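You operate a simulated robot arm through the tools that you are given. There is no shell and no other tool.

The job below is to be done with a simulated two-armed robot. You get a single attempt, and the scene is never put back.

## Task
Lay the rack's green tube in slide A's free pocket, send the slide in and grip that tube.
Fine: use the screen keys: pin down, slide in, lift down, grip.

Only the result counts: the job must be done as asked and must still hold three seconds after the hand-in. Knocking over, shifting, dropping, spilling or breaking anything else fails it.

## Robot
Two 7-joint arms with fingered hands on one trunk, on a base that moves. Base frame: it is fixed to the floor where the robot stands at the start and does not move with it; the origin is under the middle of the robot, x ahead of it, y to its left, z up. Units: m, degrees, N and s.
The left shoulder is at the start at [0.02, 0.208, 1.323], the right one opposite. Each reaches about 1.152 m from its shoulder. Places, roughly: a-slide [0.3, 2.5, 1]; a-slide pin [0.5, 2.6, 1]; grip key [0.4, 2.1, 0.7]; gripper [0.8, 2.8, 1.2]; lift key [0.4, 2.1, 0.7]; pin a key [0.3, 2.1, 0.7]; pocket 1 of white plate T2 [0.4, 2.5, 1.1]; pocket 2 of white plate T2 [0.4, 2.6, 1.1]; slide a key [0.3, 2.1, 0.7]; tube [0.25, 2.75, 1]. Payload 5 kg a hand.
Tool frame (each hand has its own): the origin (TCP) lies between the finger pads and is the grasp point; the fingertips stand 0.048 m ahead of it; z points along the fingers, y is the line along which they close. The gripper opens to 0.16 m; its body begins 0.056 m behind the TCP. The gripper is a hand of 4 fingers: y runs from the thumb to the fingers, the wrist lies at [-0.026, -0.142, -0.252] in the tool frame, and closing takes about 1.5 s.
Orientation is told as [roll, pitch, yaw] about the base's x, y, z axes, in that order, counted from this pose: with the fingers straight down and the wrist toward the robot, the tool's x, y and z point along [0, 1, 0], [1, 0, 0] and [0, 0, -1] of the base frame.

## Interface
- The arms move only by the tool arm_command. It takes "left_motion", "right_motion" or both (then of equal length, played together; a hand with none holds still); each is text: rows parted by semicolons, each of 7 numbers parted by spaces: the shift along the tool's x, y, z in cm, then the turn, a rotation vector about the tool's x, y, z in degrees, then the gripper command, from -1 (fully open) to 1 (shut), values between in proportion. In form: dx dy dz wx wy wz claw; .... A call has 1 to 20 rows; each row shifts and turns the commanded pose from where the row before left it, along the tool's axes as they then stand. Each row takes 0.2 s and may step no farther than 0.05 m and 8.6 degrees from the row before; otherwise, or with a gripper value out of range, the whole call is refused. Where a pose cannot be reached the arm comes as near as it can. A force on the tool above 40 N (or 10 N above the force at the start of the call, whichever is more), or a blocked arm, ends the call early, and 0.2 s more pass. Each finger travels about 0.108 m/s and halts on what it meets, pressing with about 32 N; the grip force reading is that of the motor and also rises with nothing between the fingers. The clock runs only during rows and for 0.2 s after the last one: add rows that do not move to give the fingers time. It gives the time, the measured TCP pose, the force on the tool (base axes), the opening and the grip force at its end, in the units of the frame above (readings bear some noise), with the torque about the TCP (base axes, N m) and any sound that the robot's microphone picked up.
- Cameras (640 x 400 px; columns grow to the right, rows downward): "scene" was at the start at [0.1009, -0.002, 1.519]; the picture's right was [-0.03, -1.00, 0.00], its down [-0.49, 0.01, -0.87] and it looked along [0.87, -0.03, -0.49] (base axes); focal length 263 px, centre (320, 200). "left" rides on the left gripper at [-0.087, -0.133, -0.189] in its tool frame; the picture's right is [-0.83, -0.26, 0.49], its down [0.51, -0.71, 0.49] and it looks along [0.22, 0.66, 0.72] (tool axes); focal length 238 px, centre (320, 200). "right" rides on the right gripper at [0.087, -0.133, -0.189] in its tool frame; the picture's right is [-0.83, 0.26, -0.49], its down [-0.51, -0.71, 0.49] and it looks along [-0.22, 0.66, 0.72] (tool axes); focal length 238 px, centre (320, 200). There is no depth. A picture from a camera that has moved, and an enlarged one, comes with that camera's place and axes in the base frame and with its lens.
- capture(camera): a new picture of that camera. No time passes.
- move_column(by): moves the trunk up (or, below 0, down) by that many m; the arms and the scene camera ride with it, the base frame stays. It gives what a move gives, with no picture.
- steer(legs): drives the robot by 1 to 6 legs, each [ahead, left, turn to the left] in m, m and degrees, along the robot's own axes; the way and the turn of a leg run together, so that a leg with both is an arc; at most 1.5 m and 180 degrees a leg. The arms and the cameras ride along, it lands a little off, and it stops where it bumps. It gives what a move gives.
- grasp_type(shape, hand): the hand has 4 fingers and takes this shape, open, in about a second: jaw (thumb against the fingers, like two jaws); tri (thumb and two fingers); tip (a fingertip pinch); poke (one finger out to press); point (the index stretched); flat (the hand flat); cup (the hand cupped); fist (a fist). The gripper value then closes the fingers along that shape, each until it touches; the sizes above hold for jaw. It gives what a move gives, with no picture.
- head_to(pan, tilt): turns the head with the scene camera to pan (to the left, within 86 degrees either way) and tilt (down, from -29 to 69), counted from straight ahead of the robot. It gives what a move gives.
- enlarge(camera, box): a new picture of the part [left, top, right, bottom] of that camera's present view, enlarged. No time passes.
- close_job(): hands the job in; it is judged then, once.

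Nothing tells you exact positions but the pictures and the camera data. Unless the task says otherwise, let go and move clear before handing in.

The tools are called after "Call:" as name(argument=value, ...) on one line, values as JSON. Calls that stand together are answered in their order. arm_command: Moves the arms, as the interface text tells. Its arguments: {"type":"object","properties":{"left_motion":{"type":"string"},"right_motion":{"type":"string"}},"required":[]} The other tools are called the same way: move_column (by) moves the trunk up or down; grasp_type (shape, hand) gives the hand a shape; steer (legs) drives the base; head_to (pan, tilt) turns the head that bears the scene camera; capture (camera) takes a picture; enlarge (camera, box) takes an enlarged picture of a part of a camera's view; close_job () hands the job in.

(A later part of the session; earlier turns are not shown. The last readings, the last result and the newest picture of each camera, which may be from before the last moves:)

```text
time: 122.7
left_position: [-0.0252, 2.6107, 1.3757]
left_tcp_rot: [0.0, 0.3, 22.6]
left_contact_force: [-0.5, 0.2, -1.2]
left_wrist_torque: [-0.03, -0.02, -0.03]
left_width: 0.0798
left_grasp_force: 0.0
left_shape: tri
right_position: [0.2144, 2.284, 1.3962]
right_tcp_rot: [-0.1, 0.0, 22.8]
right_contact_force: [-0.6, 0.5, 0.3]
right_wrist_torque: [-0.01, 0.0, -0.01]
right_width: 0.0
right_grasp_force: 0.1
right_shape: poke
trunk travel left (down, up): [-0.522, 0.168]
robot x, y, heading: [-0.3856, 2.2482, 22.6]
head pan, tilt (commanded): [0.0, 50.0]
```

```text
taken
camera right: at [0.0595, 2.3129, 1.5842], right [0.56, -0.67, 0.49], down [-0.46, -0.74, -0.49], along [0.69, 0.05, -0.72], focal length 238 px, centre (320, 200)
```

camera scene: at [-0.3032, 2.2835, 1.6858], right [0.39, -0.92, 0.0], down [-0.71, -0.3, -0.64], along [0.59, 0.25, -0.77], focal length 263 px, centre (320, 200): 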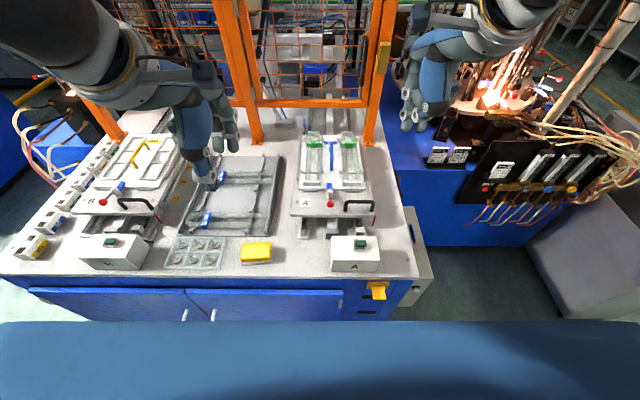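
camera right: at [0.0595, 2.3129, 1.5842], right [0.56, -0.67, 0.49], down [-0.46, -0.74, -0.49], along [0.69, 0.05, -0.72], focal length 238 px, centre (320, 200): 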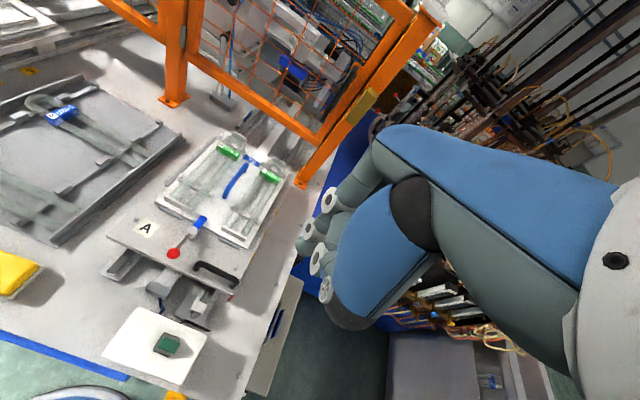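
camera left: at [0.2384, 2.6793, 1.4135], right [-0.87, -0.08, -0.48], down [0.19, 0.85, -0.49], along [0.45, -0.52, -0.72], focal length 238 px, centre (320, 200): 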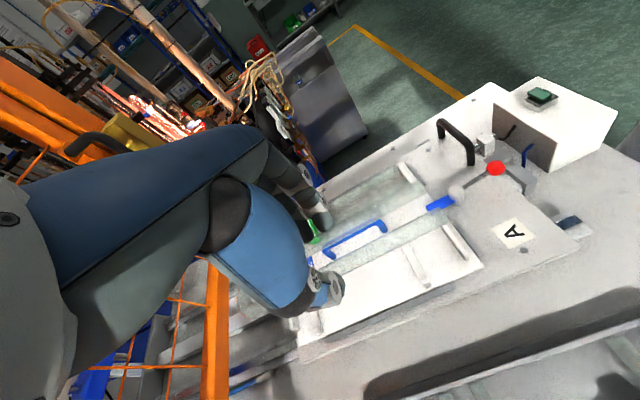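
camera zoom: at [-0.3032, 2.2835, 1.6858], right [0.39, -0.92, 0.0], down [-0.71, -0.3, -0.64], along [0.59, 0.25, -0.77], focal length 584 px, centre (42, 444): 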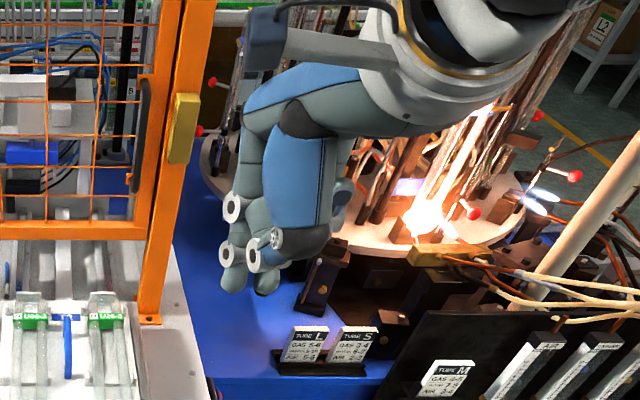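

In poke shape one finger extends along the hand's pointing direction. Now I'll back away from the slide side and drive around toward the key panel on the end face.

Call:
steer(legs=[[-0.3, 0, 0], [0, -1.0, 0], [0, 0, 90]])

Call:
head_to(pan=-20, tilt=35)

Call:
capture(camera="scene")

```text
time: 133.3
left_position: [-0.6373, 1.5835, 1.3753]
left_tcp_rot: [0.1, 0.3, 111.4]
left_contact_force: [-0.7, 0.4, 0.3]
left_wrist_torque: [0.0, 0.0, 0.02]
left_width: 0.0795
left_grasp_force: 0.1
left_shape: tri
right_position: [-0.304, 1.8147, 1.3962]
right_tcp_rot: [0.0, 0.0, 111.3]
right_contact_force: [-1.0, 0.2, -0.4]
right_wrist_torque: [-0.01, 0.03, -0.01]
right_width: 0.0
right_grasp_force: 0.1
right_shape: poke
trunk travel left (down, up): [-0.522, 0.168]
robot x, y, heading: [-0.2844, 1.2156, 111.1]
head pan, tilt (commanded): [0.0, 50.0]
```

```text
time: 134.2
left_position: [-0.6381, 1.5837, 1.3751]
left_tcp_rot: [0.1, 0.3, 111.4]
left_contact_force: [0.1, -0.9, 0.4]
left_wrist_torque: [0.02, 0.02, 0.04]
left_width: 0.0799
left_grasp_force: 0.2
left_shape: tri
right_position: [-0.3041, 1.815, 1.3957]
right_tcp_rot: [0.0, 0.0, 111.3]
right_contact_force: [-0.5, 0.7, 0.0]
right_wrist_torque: [-0.01, -0.01, -0.06]
right_width: 0.0
right_grasp_force: 0.1
right_shape: poke
trunk travel left (down, up): [-0.522, 0.168]
robot x, y, heading: [-0.2821, 1.2166, 111.4]
head pan, tilt (commanded): [-20.0, 35.0]
```

```text
taken
camera scene: at [-0.2899, 1.3148, 1.7075], right [1.0, 0.02, 0.0], down [0.01, -0.57, -0.82], along [-0.02, 0.82, -0.57], focal length 263 px, centre (320, 200)
```

scene: 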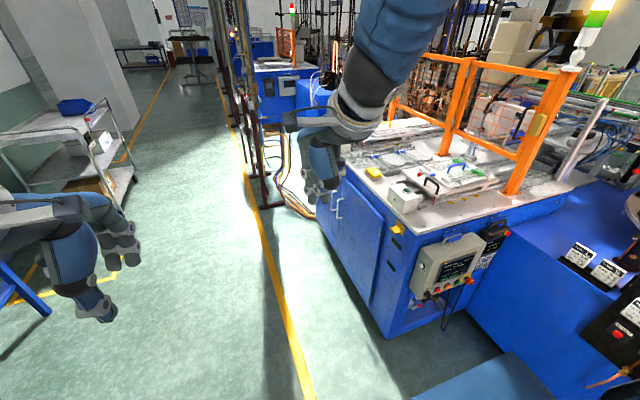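

I can see the panel with its screen, buttons and a pendant. I'll zoom in on it.

Call:
enlarge(camera="scene", box=[400, 220, 520, 310])

Call:
head_to(pan=-45, tilt=35)

Call:
capture(camera="scene")

```text
4.44 times, centred on (460, 265) of scene
camera zoom: at [-0.2899, 1.3148, 1.7075], right [1.0, 0.02, 0.0], down [0.01, -0.57, -0.82], along [-0.02, 0.82, -0.57], focal length 1167 px, centre (-302, -89)
```

zoom: 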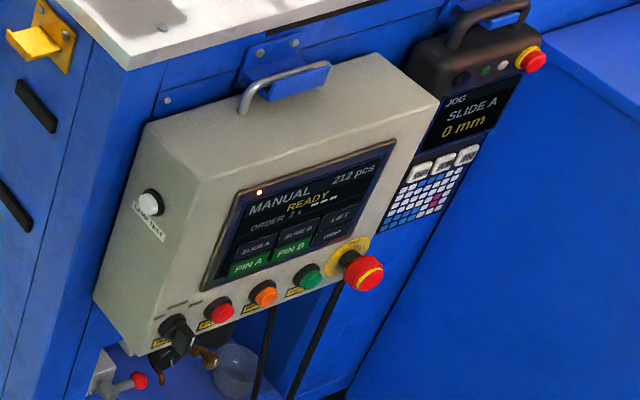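

```text
time: 135.0
left_position: [-0.6358, 1.5845, 1.3758]
left_tcp_rot: [0.1, 0.3, 111.3]
left_contact_force: [-0.4, -0.1, -0.6]
left_wrist_torque: [-0.01, -0.02, -0.02]
left_width: 0.0797
left_grasp_force: 0.1
left_shape: tri
right_position: [-0.3042, 1.816, 1.3965]
right_tcp_rot: [-0.1, -0.1, 111.3]
right_contact_force: [0.0, 0.7, 0.1]
right_wrist_torque: [0.0, -0.02, 0.03]
right_width: 0.0001
right_grasp_force: 0.0
right_shape: poke
trunk travel left (down, up): [-0.522, 0.168]
robot x, y, heading: [-0.282, 1.2147, 111.1]
head pan, tilt (commanded): [-45.0, 35.0]
```

```text
taken
camera scene: at [-0.2526, 1.3074, 1.7076], right [0.92, -0.4, 0.0], down [-0.23, -0.53, -0.82], along [0.33, 0.75, -0.57], focal length 263 px, centre (320, 200)
```

scene: 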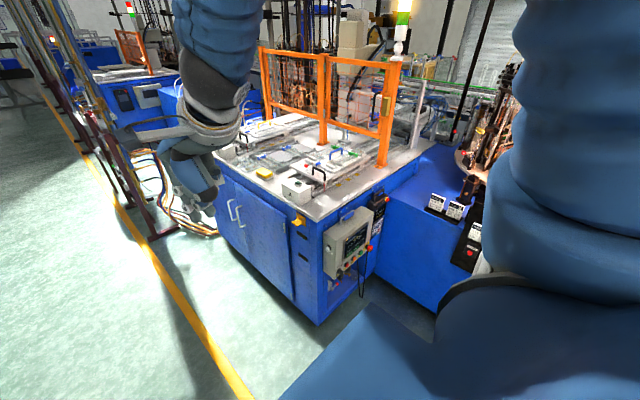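

The screen shows MANUAL / READY with keys SLIDE A, SLIDE B, LIFT on top and PIN A, PIN B, GRIP below. I'll lower the trunk and pitch the right hand so the finger points toward the panel, still in free space.

Call:
move_column(by=-0.4)

Call:
arm_command(right_motion="0 -1 -1 -8.5 0 0 1; 0 -1 -1 -8.5 0 0 1; 0 -1 -1 -8.5 0 0 1; 0 0 0 -8.5 0 0 1; 0 0 0 -8.5 0 0 1; 0 0 0 -8.5 0 0 1; 0 0 0 -4 0 0 1; 0 0 0 0 0 0 1")

Call:
head_to(pan=-25, tilt=35)

Call:
capture(camera="scene")

Call:
capture(camera="right")

```text
time: 138.9
left_position: [-0.6367, 1.5832, 0.977]
left_tcp_rot: [0.1, 0.3, 111.4]
left_contact_force: [0.1, 1.7, 0.4]
left_wrist_torque: [0.01, 0.0, 0.0]
left_width: 0.0797
left_grasp_force: 0.0
left_shape: tri
right_position: [-0.3039, 1.8157, 0.996]
right_tcp_rot: [0.0, 0.1, 111.3]
right_contact_force: [-0.4, 0.8, 0.1]
right_wrist_torque: [0.0, -0.06, -0.02]
right_width: 0.0001
right_grasp_force: 0.2
right_shape: poke
trunk travel left (down, up): [-0.122, 0.568]
robot x, y, heading: [-0.2812, 1.2189, 111.3]
head pan, tilt (commanded): [-45.0, 35.0]
```

```text
time: 140.7
left_position: [-0.6364, 1.5832, 0.9757]
left_tcp_rot: [0.1, 0.3, 111.3]
left_contact_force: [-0.2, 0.9, -0.1]
left_wrist_torque: [0.01, -0.02, -0.02]
left_width: 0.0797
left_grasp_force: 0.1
left_shape: tri
right_position: [-0.3471, 1.8626, 1.0377]
right_tcp_rot: [0.0, -55.2, 111.3]
right_contact_force: [-0.1, 0.6, 0.0]
right_wrist_torque: [-0.01, -0.01, -0.01]
right_width: 0.0
right_grasp_force: 0.1
right_shape: poke
right hand out of reach, approached as far as the arm can: row 3, 4, 5, 6
trunk travel left (down, up): [-0.122, 0.568]
robot x, y, heading: [-0.283, 1.2157, 111.2]
head pan, tilt (commanded): [-45.0, 35.0]
```

```text
time: 141.5
left_position: [-0.6376, 1.583, 0.975]
left_tcp_rot: [0.0, 0.4, 111.4]
left_contact_force: [0.1, 0.7, -1.0]
left_wrist_torque: [0.01, 0.0, -0.02]
left_width: 0.0796
left_grasp_force: 0.1
left_shape: tri
right_position: [-0.3492, 1.8641, 1.0375]
right_tcp_rot: [0.0, -55.1, 111.3]
right_contact_force: [0.0, -0.3, 0.3]
right_wrist_torque: [0.01, 0.0, -0.02]
right_width: 0.0
right_grasp_force: 0.1
right_shape: poke
trunk travel left (down, up): [-0.122, 0.568]
robot x, y, heading: [-0.285, 1.2196, 111.3]
head pan, tilt (commanded): [-25.0, 35.0]
```

```text
taken
camera scene: at [-0.282, 1.3146, 1.3076], right [1.0, -0.06, 0.0], down [-0.04, -0.57, -0.82], along [0.05, 0.82, -0.57], focal length 263 px, centre (320, 200)
```

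scene: 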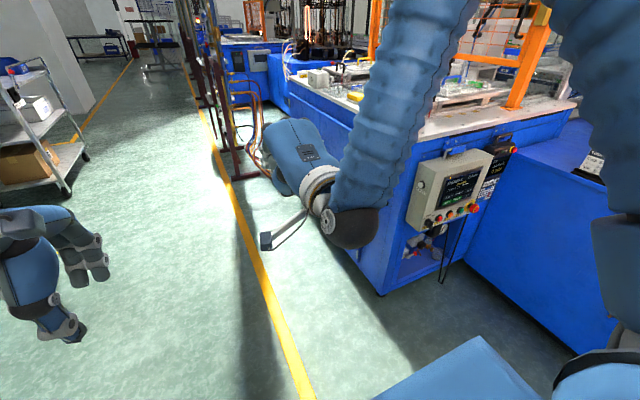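

```text
taken
camera right: at [-0.3446, 1.6179, 1.0368], right [0.87, 0.07, 0.49], down [0.47, 0.18, -0.86], along [-0.15, 0.98, 0.12], focal length 238 px, centre (320, 200)
```

right: 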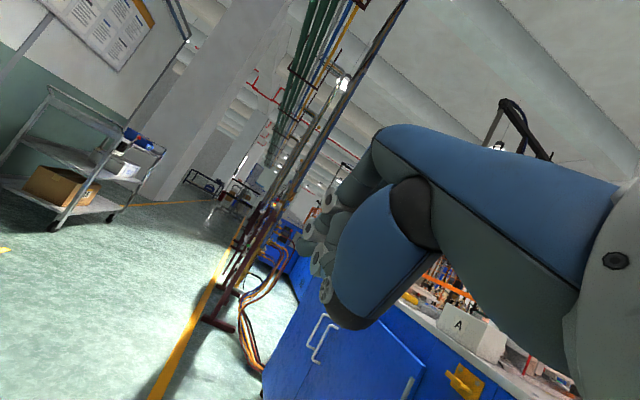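

The finger now points 35° below horizontal toward the panel direction. I'll lower the hand by 24 cm (arm) and the trunk a little, here in free space, before driving to the panel.

Call:
arm_command(right_motion="0 -3.28 2.29 0 0 0 1; 0 -3.28 2.29 0 0 0 1; 0 -3.28 2.29 0 0 0 1; 0 -3.28 2.29 0 0 0 1; 0 -3.28 2.29 0 0 0 1; 0 -3.28 2.29 0 0 0 1; 0 0 0 0 0 0 1; 0 0 0 0 0 0 1")

Call:
move_column(by=-0.06)

Call:
capture(camera="scene")

Call:
enlarge(camera="scene", box=[400, 120, 530, 250])

```text
time: 143.3
left_position: [-0.6368, 1.5837, 0.9761]
left_tcp_rot: [0.0, 0.3, 111.3]
left_contact_force: [-0.2, 0.1, 0.2]
left_wrist_torque: [-0.02, 0.0, -0.02]
left_width: 0.0801
left_grasp_force: 0.0
left_shape: tri
right_position: [-0.3499, 1.8645, 0.8015]
right_tcp_rot: [0.0, -55.0, 111.3]
right_contact_force: [-0.4, -0.7, -0.4]
right_wrist_torque: [0.02, 0.0, 0.02]
right_width: 0.0
right_grasp_force: 0.0
right_shape: poke
trunk travel left (down, up): [-0.122, 0.568]
robot x, y, heading: [-0.2837, 1.2175, 111.3]
head pan, tilt (commanded): [-25.0, 35.0]
```

```text
time: 144.3
left_position: [-0.6365, 1.583, 0.9159]
left_tcp_rot: [0.1, 0.3, 111.3]
left_contact_force: [0.4, -0.7, 0.8]
left_wrist_torque: [0.07, 0.01, 0.01]
left_width: 0.0799
left_grasp_force: 0.1
left_shape: tri
right_position: [-0.3494, 1.8644, 0.741]
right_tcp_rot: [-0.1, -55.1, 111.3]
right_contact_force: [0.5, -0.4, -0.1]
right_wrist_torque: [0.0, -0.04, 0.02]
right_width: 0.0
right_grasp_force: 0.0
right_shape: poke
trunk travel left (down, up): [-0.062, 0.628]
robot x, y, heading: [-0.2844, 1.217, 111.4]
head pan, tilt (commanded): [-25.0, 35.0]
```

```text
taken
camera scene: at [-0.282, 1.3143, 1.2478], right [1.0, -0.06, 0.0], down [-0.04, -0.57, -0.82], along [0.05, 0.82, -0.57], focal length 263 px, centre (320, 200)
```

scene: 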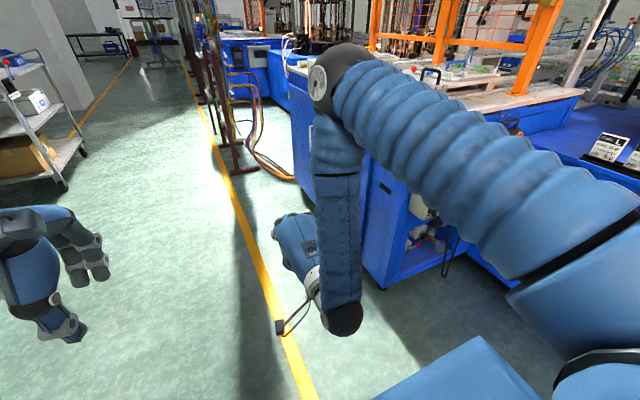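

```text
3.08 times, centred on (465, 185) of scene
camera zoom: at [-0.282, 1.3143, 1.2478], right [1.0, -0.06, 0.0], down [-0.04, -0.57, -0.82], along [0.05, 0.82, -0.57], focal length 808 px, centre (-126, 246)
```

zoom: 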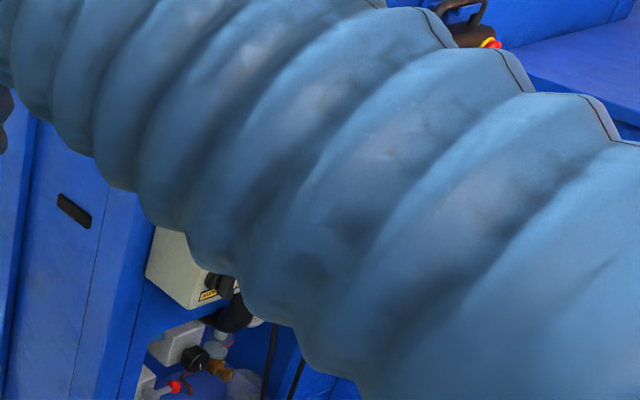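

The raised elbow blocks my head camera's view of the panel. I'll roll the right hand about its finger axis so the forearm comes in from the right side instead.

Call:
arm_command(right_motion="0 0 0 0 0 -8 1; 0 0 0 0 0 -8 1; 0 0 0 0 0 -8 1; 0 0 0 0 0 -8 1; 0 0 0 0 0 -8 1; 0 0 0 0 0 -8 1; 0 0 0 0 0 -8 1; 0 0 0 0 0 -8 1; 0 0 0 0 0 0 1; 0 0 0 0 0 0 1")

Call:
capture(camera="scene")

Call:
capture(camera="right")

```text
time: 146.5
left_position: [-0.6376, 1.5836, 0.9157]
left_tcp_rot: [0.2, 0.3, 111.5]
left_contact_force: [-0.4, 0.6, -0.2]
left_wrist_torque: [-0.02, 0.01, 0.03]
left_width: 0.0798
left_grasp_force: 0.1
left_shape: tri
right_position: [-0.3501, 1.8638, 0.7408]
right_tcp_rot: [-52.1, -21.1, -174.1]
right_contact_force: [-0.4, 1.0, 0.0]
right_wrist_torque: [-0.03, 0.0, 0.02]
right_width: 0.0
right_grasp_force: 0.1
right_shape: poke
trunk travel left (down, up): [-0.062, 0.628]
robot x, y, heading: [-0.2824, 1.2148, 111.4]
head pan, tilt (commanded): [-25.0, 35.0]
```

```text
taken
camera scene: at [-0.2822, 1.3146, 1.2476], right [1.0, -0.06, 0.0], down [-0.04, -0.57, -0.82], along [0.05, 0.82, -0.57], focal length 263 px, centre (320, 200)
```

scene: 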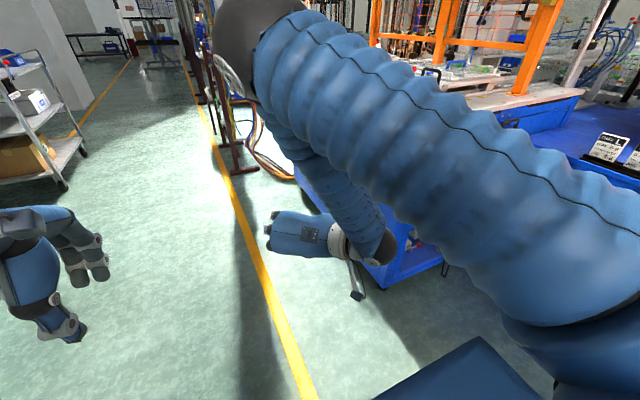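

```text
taken
camera right: at [-0.1882, 1.6763, 0.7369], right [0.09, 0.14, 0.99], down [0.62, 0.76, -0.16], along [-0.78, 0.63, -0.02], focal length 238 px, centre (320, 200)
```

right: 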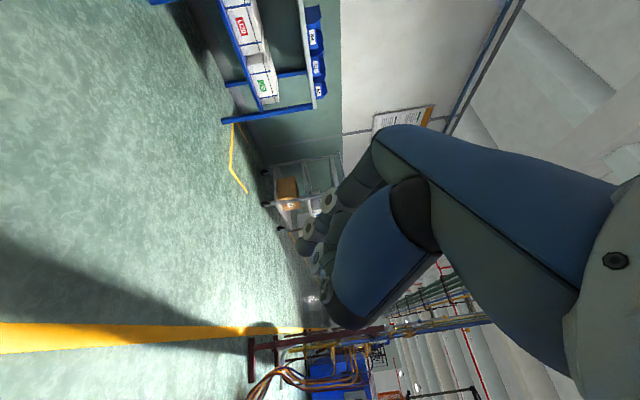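

The elbow still fills the view. Before continuing, I'll test the "point" shape on the free left hand: if the index stretches straight forward from the palm, pressing would be much simpler.

Call:
grasp_type(shape="point", hand="left")

Call:
head_to(pan=15, tilt=35)

Call:
capture(camera="scene")

Call:
capture(camera="left")

```text
time: 147.4
left_position: [-0.6367, 1.5836, 0.9153]
left_tcp_rot: [0.1, 0.3, 111.4]
left_contact_force: [-0.1, 0.0, 0.0]
left_wrist_torque: [0.0, -0.01, -0.03]
left_width: 0.1537
left_grasp_force: 0.0
left_shape: point
right_position: [-0.3514, 1.8628, 0.7404]
right_tcp_rot: [-52.1, -21.2, -174.2]
right_contact_force: [-0.4, -0.2, -0.9]
right_wrist_torque: [-0.03, 0.0, 0.03]
right_width: 0.0002
right_grasp_force: 0.1
right_shape: poke
trunk travel left (down, up): [-0.062, 0.628]
robot x, y, heading: [-0.2853, 1.2183, 111.1]
head pan, tilt (commanded): [-25.0, 35.0]
```

```text
time: 148.5
left_position: [-0.6354, 1.584, 0.9157]
left_tcp_rot: [0.1, 0.3, 111.4]
left_contact_force: [-0.5, 0.1, 0.6]
left_wrist_torque: [0.04, 0.0, 0.01]
left_width: 0.1537
left_grasp_force: 0.2
left_shape: point
right_position: [-0.3498, 1.8642, 0.7404]
right_tcp_rot: [-52.1, -21.0, -174.3]
right_contact_force: [0.1, -0.3, -0.2]
right_wrist_torque: [0.03, 0.03, -0.03]
right_width: 0.0
right_grasp_force: 0.0
right_shape: poke
trunk travel left (down, up): [-0.062, 0.628]
robot x, y, heading: [-0.2856, 1.2151, 111.4]
head pan, tilt (commanded): [15.0, 35.0]
```

```text
taken
camera scene: at [-0.3399, 1.2977, 1.2475], right [0.81, 0.59, 0.0], down [0.34, -0.46, -0.82], along [-0.48, 0.66, -0.57], focal length 263 px, centre (320, 200)
```

scene: 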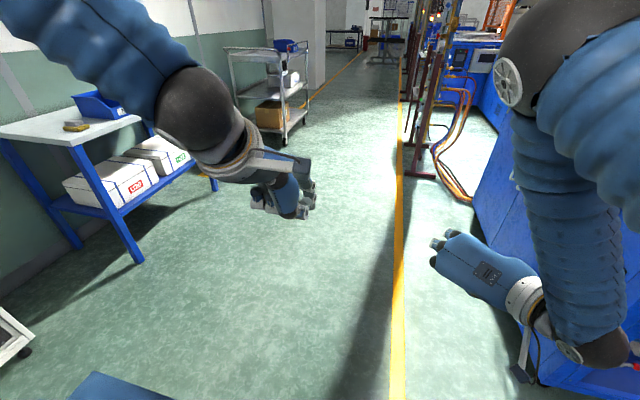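

```text
taken
camera left: at [-0.508, 1.4928, 1.105], right [0.87, 0.06, -0.49], down [-0.21, -0.85, -0.49], along [-0.44, 0.53, -0.73], focal length 238 px, centre (320, 200)
```

left: 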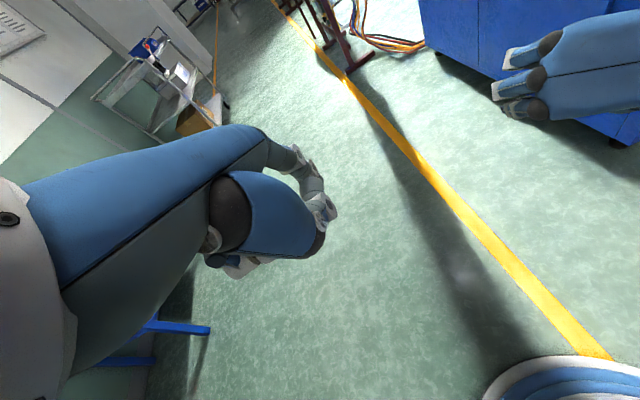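

I'll zoom in on the left hand to see how the "point" index finger lies, and also on the right hand's poke finger.

Call:
enlarge(camera="scene", box=[180, 120, 340, 240])

Call:
enlarge(camera="left", box=[440, 0, 640, 160])

Call:
enlarge(camera="scene", box=[410, 200, 600, 380])

```text
3.33 times, centred on (260, 180) of scene
camera zoom: at [-0.3399, 1.2977, 1.2475], right [0.81, 0.59, 0.0], down [0.34, -0.46, -0.82], along [-0.48, 0.66, -0.57], focal length 876 px, centre (520, 267)
```

zoom: 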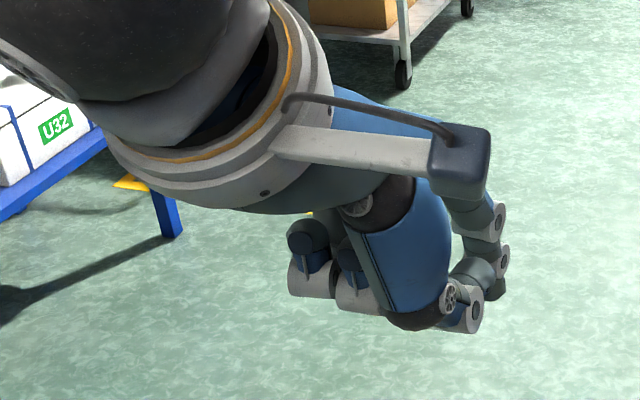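

```text
2.50 times, centred on (540, 80) of left
camera zoom: at [-0.508, 1.4928, 1.105], right [0.87, 0.06, -0.49], down [-0.21, -0.85, -0.49], along [-0.44, 0.53, -0.73], focal length 596 px, centre (-230, 500)
```

zoom: 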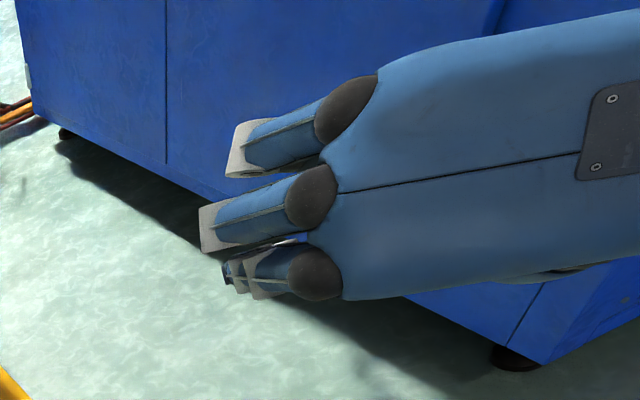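

```text
2.22 times, centred on (505, 290) of scene
camera zoom: at [-0.3399, 1.2977, 1.2475], right [0.81, 0.59, 0.0], down [0.34, -0.46, -0.82], along [-0.48, 0.66, -0.57], focal length 584 px, centre (-91, 0)
```

zoom: 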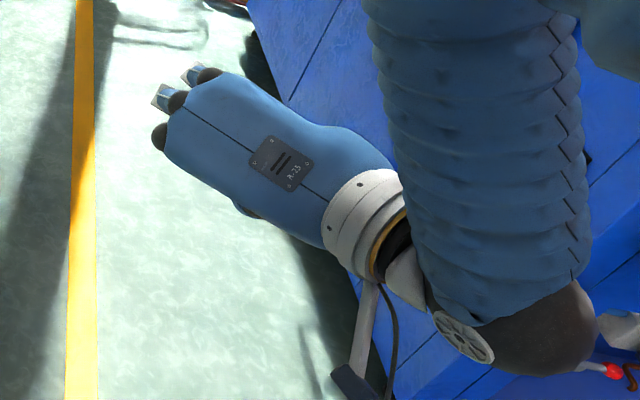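

Both shapes point along the same axis, so I need a better arm posture. I'll retrace to the fingers-down pose, then turn the palm leftward and roll the forearm so the finger swings forward — a more natural route.

Call:
arm_command(right_motion="0 0 0 0 0 8 1; 0 0 0 0 0 8 1; 0 0 0 0 0 8 1; 0 0 0 0 0 8 1; 0 0 0 0 0 8 1; 0 0 0 0 0 8 1; 0 0 0 0 0 8 1; 0 0 0 0 0 8 1; 0 3.28 -2.29 0 0 0 1; 0 3.28 -2.29 0 0 0 1; 0 3.28 -2.29 0 0 0 1; 0 3.28 -2.29 0 0 0 1; 0 3.28 -2.29 0 0 0 1; 0 3.28 -2.29 0 0 0 1; 0 0 0 0 0 0 1")

Call:
arm_command(right_motion="0 0 0 4 0 0 1; 0 0 0 8.5 0 0 1; 0 0 0 8.5 0 0 1; 0 0 0 8.5 0 0 1; 0 1 1 8.5 0 0 1; 0 1 1 8.5 0 0 1; 0 1 1 8.5 0 0 1; 0 0 0 0 0 0 1; 0 0 0 0 0 0 1")

Call:
head_to(pan=-20, tilt=35)

Call:
capture(camera="scene")

```text
time: 151.7
left_position: [-0.6362, 1.5843, 0.9146]
left_tcp_rot: [0.1, 0.3, 111.2]
left_contact_force: [-0.6, -0.1, -0.7]
left_wrist_torque: [-0.02, -0.02, -0.01]
left_width: 0.1538
left_grasp_force: 0.0
left_shape: point
right_position: [-0.3486, 1.8641, 0.9813]
right_tcp_rot: [-0.1, -55.0, 111.2]
right_contact_force: [0.6, 0.6, 0.1]
right_wrist_torque: [-0.03, -0.01, 0.0]
right_width: 0.0
right_grasp_force: 0.1
right_shape: poke
trunk travel left (down, up): [-0.062, 0.628]
robot x, y, heading: [-0.2863, 1.2149, 111.2]
head pan, tilt (commanded): [15.0, 35.0]
```

```text
time: 153.7
left_position: [-0.6376, 1.5837, 0.9149]
left_tcp_rot: [0.1, 0.4, 111.4]
left_contact_force: [0.0, 0.1, -0.4]
left_wrist_torque: [0.0, -0.03, -0.01]
left_width: 0.1536
left_grasp_force: 0.0
left_shape: point
right_position: [-0.3623, 1.8985, 0.9604]
right_tcp_rot: [-0.1, 0.0, 111.3]
right_contact_force: [0.2, 0.9, 0.1]
right_wrist_torque: [-0.03, -0.03, -0.01]
right_width: 0.0
right_grasp_force: 0.0
right_shape: poke
trunk travel left (down, up): [-0.062, 0.628]
robot x, y, heading: [-0.2888, 1.2183, 111.2]
head pan, tilt (commanded): [15.0, 35.0]
```

```text
time: 154.7
left_position: [-0.6366, 1.5841, 0.9149]
left_tcp_rot: [0.1, 0.3, 111.4]
left_contact_force: [0.1, -1.1, 0.1]
left_wrist_torque: [0.04, 0.0, 0.0]
left_width: 0.1534
left_grasp_force: 0.1
left_shape: point
right_position: [-0.3614, 1.8979, 0.9601]
right_tcp_rot: [0.1, 0.0, 111.3]
right_contact_force: [-0.1, 0.4, 0.7]
right_wrist_torque: [0.0, 0.01, -0.03]
right_width: 0.0
right_grasp_force: 0.0
right_shape: poke
trunk travel left (down, up): [-0.062, 0.628]
robot x, y, heading: [-0.285, 1.2214, 111.4]
head pan, tilt (commanded): [-20.0, 35.0]
```

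```text
taken
camera scene: at [-0.2899, 1.3147, 1.2476], right [1.0, 0.02, 0.0], down [0.01, -0.57, -0.82], along [-0.02, 0.82, -0.57], focal length 263 px, centre (320, 200)
```

scene: 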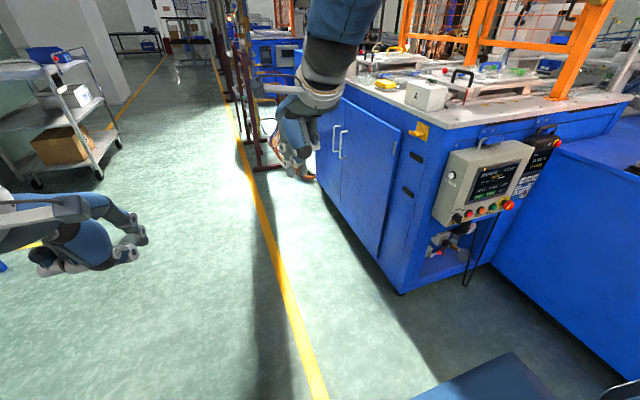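

Back to the normal posture with a clear view of the panel. I'll zoom in to read the screen, then turn the palm left (yaw +90°) and roll.

Call:
enlarge(camera="scene", box=[425, 130, 565, 230])

Call:
arm_command(right_motion="0 -3 0 0 0 0 1; 0 -3 0 0 0 0 1; 0 -3 0 0 0 0 1; 0 0 0 0 0 -8.5 1; 0 0 0 0 0 -8.5 1; 0 0 0 0 0 -8.5 1; 0 0 0 0 0 -8.5 1; 0 0 0 0 0 -8.5 1; 0 0 0 0 0 -8.5 1; 0 0 0 0 0 -8.5 1; 0 0 0 0 0 -8.5 1; 0 0 0 0 0 -8.5 1; 0 0 0 0 0 -8.5 1; 0 0 0 0 0 -5 1; 0 0 0 0 0 0 1")

Call:
capture(camera="scene")

```text
4.00 times, centred on (495, 180) of scene
camera zoom: at [-0.2899, 1.3147, 1.2476], right [1.0, 0.02, 0.0], down [0.01, -0.57, -0.82], along [-0.02, 0.82, -0.57], focal length 1051 px, centre (-380, 280)
```

zoom: 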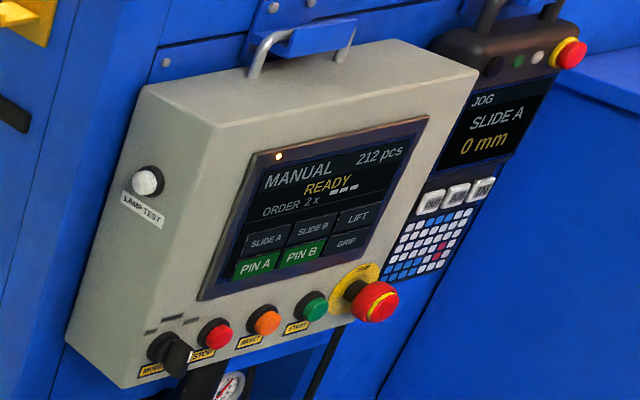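

```text
time: 157.9
left_position: [-0.6363, 1.583, 0.9153]
left_tcp_rot: [0.1, 0.3, 111.2]
left_contact_force: [0.2, 0.8, 0.7]
left_wrist_torque: [-0.02, 0.01, -0.02]
left_width: 0.1533
left_grasp_force: 0.0
left_shape: point
right_position: [-0.3294, 1.8162, 0.96]
right_tcp_rot: [0.0, -0.1, -158.6]
right_contact_force: [0.0, -0.7, -0.1]
right_wrist_torque: [0.02, 0.0, 0.02]
right_width: 0.0001
right_grasp_force: 0.0
right_shape: poke
right hand out of reach, approached as far as the arm can: row 3
trunk travel left (down, up): [-0.062, 0.628]
robot x, y, heading: [-0.2854, 1.215, 111.1]
head pan, tilt (commanded): [-20.0, 35.0]
```

```text
taken
camera scene: at [-0.2896, 1.3147, 1.2476], right [1.0, 0.02, 0.0], down [0.01, -0.57, -0.82], along [-0.02, 0.82, -0.57], focal length 263 px, centre (320, 200)
```

scene: 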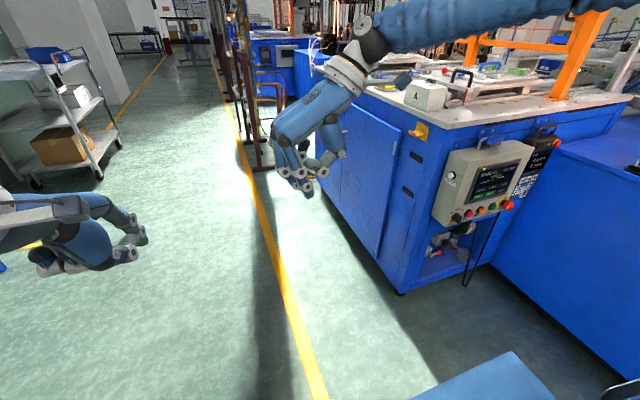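

The view is now clear: the forearm comes in from the right. I'll move the hand forward a little and roll it about the palm axis so the finger swings to horizontal.

Call:
arm_command(right_motion="-3 0 0 0 0 0 1; -3 0 0 0 0 0 1; -2 0 0 0 0 0 1; 0 0 0 0 -8.5 0 1; 0 0 0 0 -8.5 0 1; 0 0 0 0 -8.5 0 1; 0 0 0 0 -8.5 0 1; 0 0 0 0 -8.5 0 1; 0 0 0 0 -8.5 0 1; 0 0 0 0 -8.5 0 1; 0 0 0 0 -8.5 0 1; 0 0 0 0 0 0 1; 0 0 0 0 0 0 1")

Call:
capture(camera="scene")

Call:
capture(camera="right")

```text
time: 160.7
left_position: [-0.6372, 1.5838, 0.9152]
left_tcp_rot: [0.1, 0.3, 111.4]
left_contact_force: [-0.2, -0.1, 1.2]
left_wrist_torque: [-0.05, -0.02, 0.0]
left_width: 0.1538
left_grasp_force: 0.1
left_shape: point
right_position: [-0.359, 1.8905, 0.9611]
right_tcp_rot: [-68.0, 0.0, -158.8]
right_contact_force: [-0.2, 0.7, -0.1]
right_wrist_torque: [0.0, 0.01, 0.0]
right_width: 0.0001
right_grasp_force: 0.1
right_shape: poke
trunk travel left (down, up): [-0.062, 0.628]
robot x, y, heading: [-0.2854, 1.2159, 111.4]
head pan, tilt (commanded): [-20.0, 35.0]
```

```text
taken
camera scene: at [-0.2897, 1.3148, 1.2475], right [1.0, 0.02, 0.0], down [0.01, -0.57, -0.82], along [-0.02, 0.82, -0.57], focal length 263 px, centre (320, 200)
```

scene: 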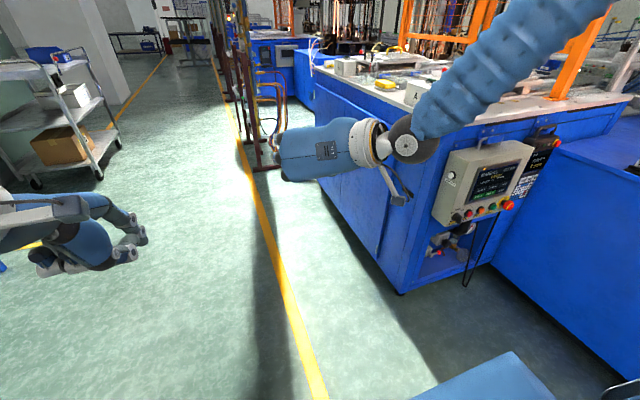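

```text
taken
camera right: at [-0.1587, 1.7456, 0.9515], right [-0.19, -0.22, 0.96], down [0.43, 0.86, 0.29], along [-0.88, 0.46, -0.07], focal length 238 px, centre (320, 200)
```

right: 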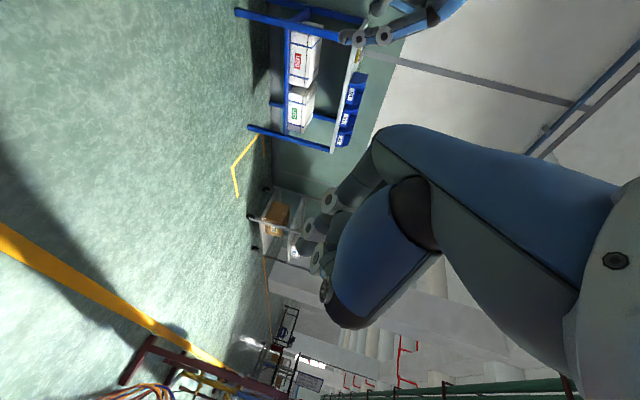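

The hand now points forward with the palm toward the left and the arm out of the way. I'll lower it to key height in this free area and look at the finger from above.

Call:
arm_command(right_motion="3.71 0 1.5 0 0 0 1; 3.71 0 1.5 0 0 0 1; 3.71 0 1.5 0 0 0 1; 3.71 0 1.5 0 0 0 1; 3.71 0 1.5 0 0 0 1; 3.71 0 1.5 0 0 0 1; 0 0 0 0 0 0 1; 0 0 0 0 0 0 1")

Call:
capture(camera="scene")

Call:
enlarge(camera="scene", box=[230, 120, 430, 280])

```text
time: 162.5
left_position: [-0.6367, 1.583, 0.9162]
left_tcp_rot: [0.0, 0.3, 111.3]
left_contact_force: [-0.2, 0.8, 0.1]
left_wrist_torque: [-0.02, -0.03, -0.02]
left_width: 0.1537
left_grasp_force: 0.0
left_shape: point
right_position: [-0.3597, 1.8898, 0.7198]
right_tcp_rot: [-68.0, 0.0, -158.7]
right_contact_force: [0.7, -0.5, 0.4]
right_wrist_torque: [0.01, 0.01, -0.02]
right_width: 0.0
right_grasp_force: 0.1
right_shape: poke
trunk travel left (down, up): [-0.062, 0.628]
robot x, y, heading: [-0.2828, 1.2167, 111.0]
head pan, tilt (commanded): [-20.0, 35.0]
```

```text
taken
camera scene: at [-0.2898, 1.3148, 1.2476], right [1.0, 0.02, 0.0], down [0.01, -0.57, -0.82], along [-0.02, 0.82, -0.57], focal length 263 px, centre (320, 200)
```

scene: 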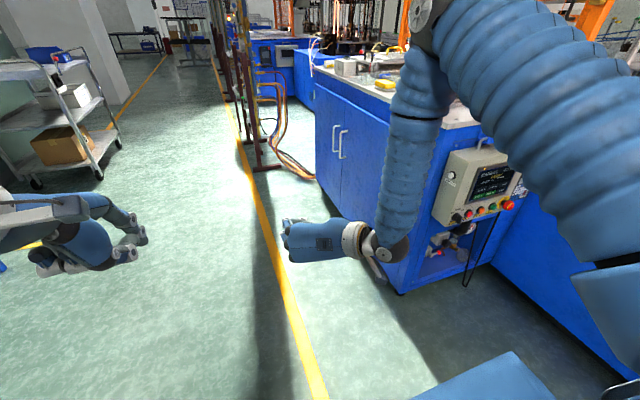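

```text
2.50 times, centred on (330, 200) of scene
camera zoom: at [-0.2898, 1.3148, 1.2476], right [1.0, 0.02, 0.0], down [0.01, -0.57, -0.82], along [-0.02, 0.82, -0.57], focal length 657 px, centre (295, 200)
```

zoom: 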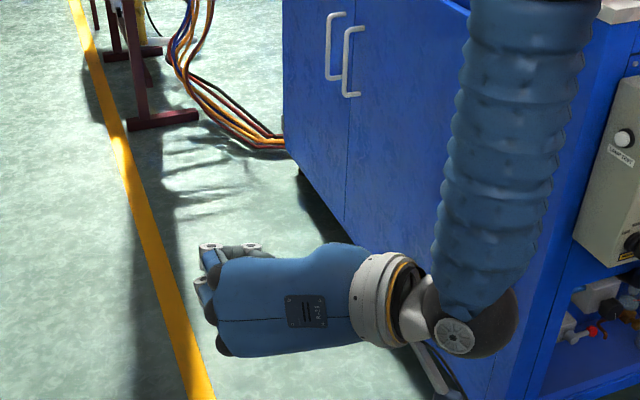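

The knuckles hide the pressing finger from the head camera. I'll use the left hand's camera as a side view: turn the left hand 90° right so it looks across at the right hand.

Call:
arm_command(left_motion="0 2 0 0 0 8.5 0; 0 2 0 0 0 8.5 0; 0 2 0 0 0 8.5 0; 0 0 0 0 0 8.5 0; 0 0 0 0 0 8.5 0; 0 0 0 0 0 8.5 0; 0 0 0 0 0 8.5 0; 0 0 0 0 0 8.5 0; 0 0 0 0 0 8.5 0; 0 0 0 0 0 8.5 0; 0 0 0 0 0 5 0; 0 0 0 0 0 0 0")

Call:
capture(camera="left")

Call:
capture(camera="scene")

```text
time: 165.1
left_position: [-0.65, 1.642, 0.9143]
left_tcp_rot: [-0.4, 0.0, 21.3]
left_contact_force: [-0.7, -0.3, 0.3]
left_wrist_torque: [0.01, 0.04, 0.02]
left_width: 0.1537
left_grasp_force: 0.1
left_shape: point
right_position: [-0.3594, 1.8899, 0.7201]
right_tcp_rot: [-68.0, 0.0, -158.6]
right_contact_force: [-0.3, 0.6, -0.4]
right_wrist_torque: [0.0, 0.0, -0.01]
right_width: 0.0002
right_grasp_force: 0.0
right_shape: poke
trunk travel left (down, up): [-0.062, 0.628]
robot x, y, heading: [-0.2856, 1.2186, 111.3]
head pan, tilt (commanded): [-20.0, 35.0]
```

```text
taken
camera left: at [-0.7431, 1.5134, 1.1043], right [0.06, -0.87, -0.48], down [-0.84, 0.21, -0.49], along [0.53, 0.44, -0.72], focal length 238 px, centre (320, 200)
```

left: 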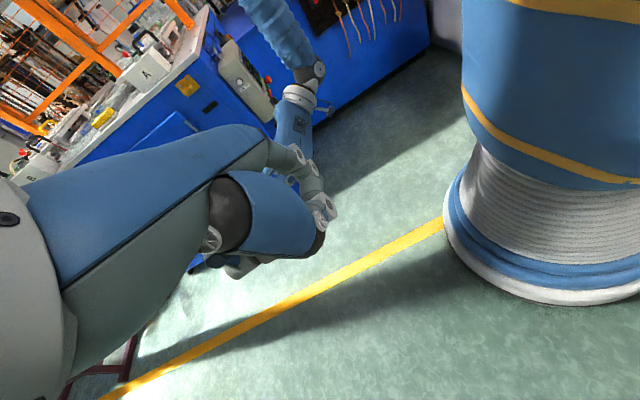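

```text
taken
camera scene: at [-0.2898, 1.3147, 1.2476], right [1.0, 0.02, 0.0], down [0.01, -0.57, -0.82], along [-0.02, 0.82, -0.57], focal length 263 px, centre (320, 200)
```

scene: 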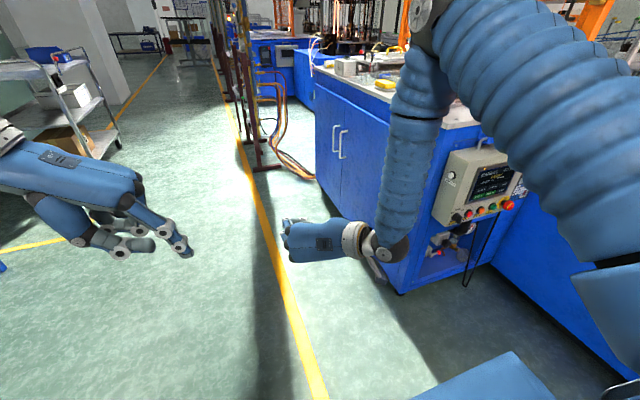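

I'll zoom in on the finger region in both hand cameras to identify the extended finger's tip.

Call:
enlarge(camera="right", box=[260, 150, 420, 340])

Call:
enlarge(camera="left", box=[240, 60, 380, 220])

```text
2.11 times, centred on (340, 245) of right
camera zoom: at [-0.1602, 1.746, 0.7094], right [-0.19, -0.22, 0.96], down [0.43, 0.86, 0.29], along [-0.88, 0.46, -0.07], focal length 502 px, centre (278, 105)
```

zoom: 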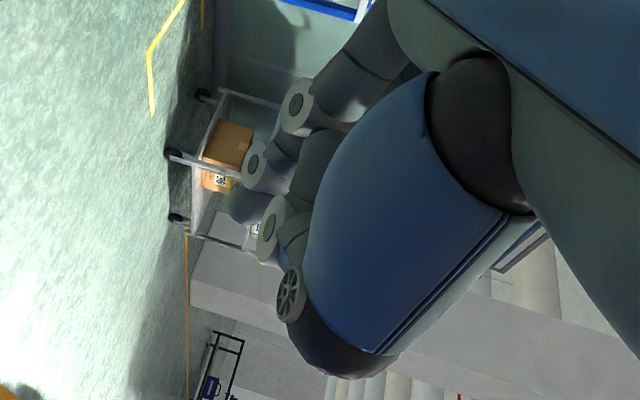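

```text
2.50 times, centred on (310, 140) of left
camera zoom: at [-0.7431, 1.5134, 1.1043], right [0.06, -0.87, -0.48], down [-0.84, 0.21, -0.49], along [0.53, 0.44, -0.72], focal length 596 px, centre (345, 350)
```

zoom: 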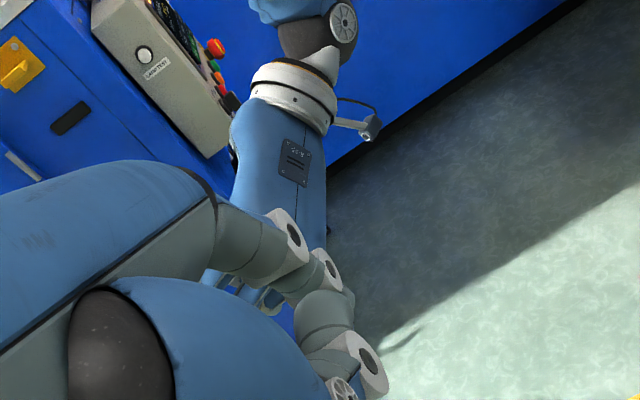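

Using two camera heights I get the keys: left column (SLIDE A above PIN A) near (0.257, 2.100), right column (LIFT above GRIP) near (0.360, 2.143), rows at z≈0.747 and 0.724. The index tip sits about 4.7 cm ahead of and 3 cm below the TCP. I'll retract the arm a bit and drive in front of the panel.

Call:
arm_command(right_motion="1.2 0 -3 0 0 0 1; 1.2 0 -3 0 0 0 1; 1.2 0 -3 0 0 0 1; 0 0 0 0 0 0 1")

Call:
steer(legs=[[-0.11, 0, 0], [0, -0.4, 0]])

Call:
capture(camera="scene")

Call:
capture(camera="left")

```text
time: 166.1
left_position: [-0.6505, 1.6405, 0.9148]
left_tcp_rot: [-0.3, 0.1, 21.3]
left_contact_force: [0.5, 0.5, 0.3]
left_wrist_torque: [-0.02, 0.0, 0.01]
left_width: 0.1535
left_grasp_force: 0.1
left_shape: point
right_position: [-0.3246, 1.7988, 0.7213]
right_tcp_rot: [-68.1, 0.0, -158.7]
right_contact_force: [0.3, 0.5, 0.3]
right_wrist_torque: [0.03, 0.0, 0.02]
right_width: 0.0002
right_grasp_force: 0.0
right_shape: poke
trunk travel left (down, up): [-0.062, 0.628]
robot x, y, heading: [-0.284, 1.215, 111.3]
head pan, tilt (commanded): [-20.0, 35.0]
```

```text
time: 169.3
left_position: [-0.2453, 1.6822, 0.9147]
left_tcp_rot: [-0.3, 0.1, 21.1]
left_contact_force: [0.5, 0.2, 0.1]
left_wrist_torque: [-0.05, 0.06, -0.02]
left_width: 0.1536
left_grasp_force: 0.1
left_shape: point
right_position: [0.0797, 1.8389, 0.7205]
right_tcp_rot: [-68.0, 0.0, -158.9]
right_contact_force: [0.4, 0.6, -0.8]
right_wrist_torque: [-0.01, 0.01, 0.05]
right_width: 0.0001
right_grasp_force: 0.1
right_shape: poke
trunk travel left (down, up): [-0.062, 0.628]
robot x, y, heading: [0.1184, 1.2537, 111.3]
head pan, tilt (commanded): [-20.0, 35.0]
```

```text
taken
camera scene: at [0.1146, 1.3545, 1.2475], right [1.0, 0.02, 0.0], down [0.01, -0.57, -0.82], along [-0.02, 0.82, -0.57], focal length 263 px, centre (320, 200)
```

scene: 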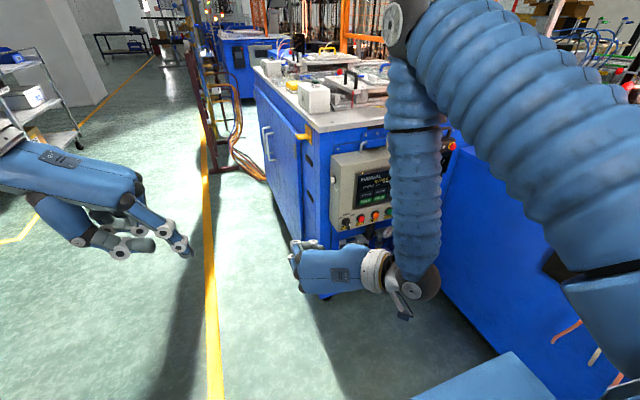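

```text
taken
camera left: at [-0.3378, 1.5545, 1.1045], right [0.06, -0.87, -0.48], down [-0.84, 0.21, -0.49], along [0.53, 0.44, -0.72], focal length 238 px, centre (320, 200)
```

left: 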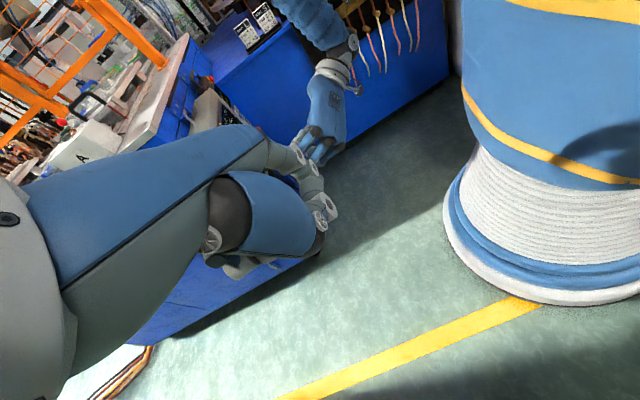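

The view is good: the arm will be to the right of the screen once I move further. I'll drive the remaining 0.26 m to the right.

Call:
steer(legs=[[0, -0.255, 0]])

Call:
head_to(pan=-8, tilt=38)

Call:
capture(camera="scene")

Call:
enlarge(camera="scene", box=[230, 100, 390, 230])

Call:
capture(camera="left")

```text
time: 171.2
left_position: [-0.0062, 1.7746, 0.9148]
left_tcp_rot: [-0.3, 0.1, 21.2]
left_contact_force: [1.1, 1.1, 0.2]
left_wrist_torque: [-0.03, 0.07, -0.01]
left_width: 0.1534
left_grasp_force: 0.1
left_shape: point
right_position: [0.3176, 1.9329, 0.7199]
right_tcp_rot: [-68.1, 0.0, -158.8]
right_contact_force: [0.6, -0.5, 0.2]
right_wrist_torque: [0.02, 0.0, 0.06]
right_width: 0.0001
right_grasp_force: 0.1
right_shape: poke
trunk travel left (down, up): [-0.062, 0.628]
robot x, y, heading: [0.3568, 1.3483, 111.4]
head pan, tilt (commanded): [-20.0, 35.0]
```

```text
time: 171.9
left_position: [-0.0064, 1.7754, 0.9152]
left_tcp_rot: [-0.3, 0.2, 21.2]
left_contact_force: [-0.3, -0.5, 0.9]
left_wrist_torque: [0.0, 0.03, -0.01]
left_width: 0.1537
left_grasp_force: 0.0
left_shape: point
right_position: [0.317, 1.9321, 0.7191]
right_tcp_rot: [-68.0, -0.1, -158.9]
right_contact_force: [-0.2, -0.7, -0.2]
right_wrist_torque: [-0.01, -0.03, 0.02]
right_width: 0.0
right_grasp_force: 0.0
right_shape: poke
trunk travel left (down, up): [-0.062, 0.628]
robot x, y, heading: [0.3602, 1.3495, 110.9]
head pan, tilt (commanded): [-8.0, 38.0]
```

```text
taken
camera scene: at [0.3351, 1.4429, 1.243], right [0.97, 0.23, 0.0], down [0.14, -0.6, -0.79], along [-0.18, 0.77, -0.62], focal length 263 px, centre (320, 200)
```

scene: 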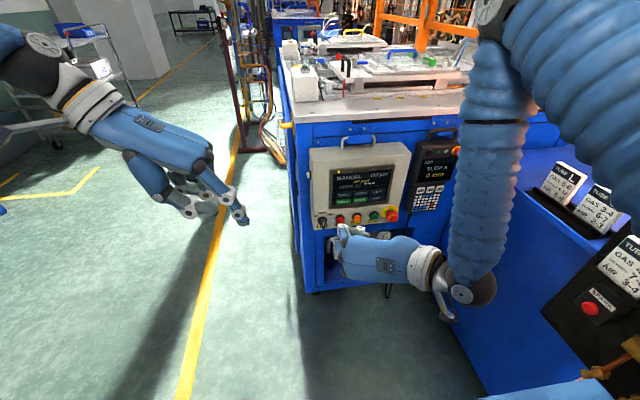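

```text
3.08 times, centred on (310, 165) of scene
camera zoom: at [0.3351, 1.4429, 1.243], right [0.97, 0.23, 0.0], down [0.14, -0.6, -0.79], along [-0.18, 0.77, -0.62], focal length 808 px, centre (351, 308)
```

zoom: 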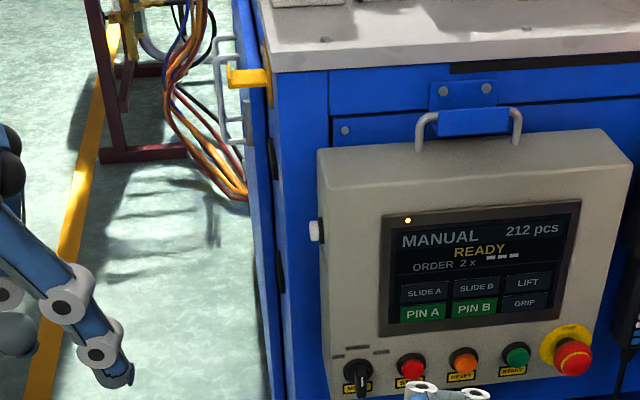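

```text
taken
camera left: at [-0.0995, 1.6465, 1.1044], right [0.06, -0.87, -0.48], down [-0.84, 0.21, -0.49], along [0.53, 0.44, -0.72], focal length 238 px, centre (320, 200)
```

left: 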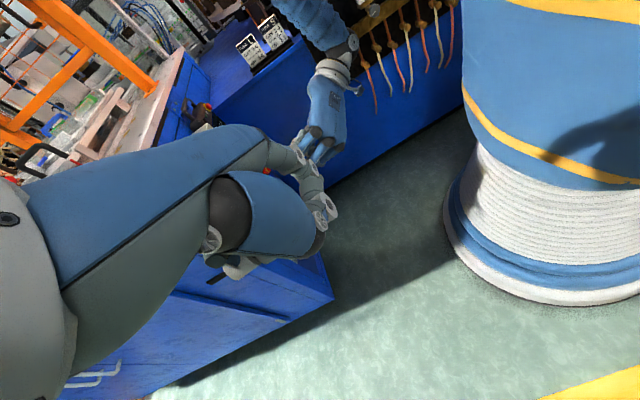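

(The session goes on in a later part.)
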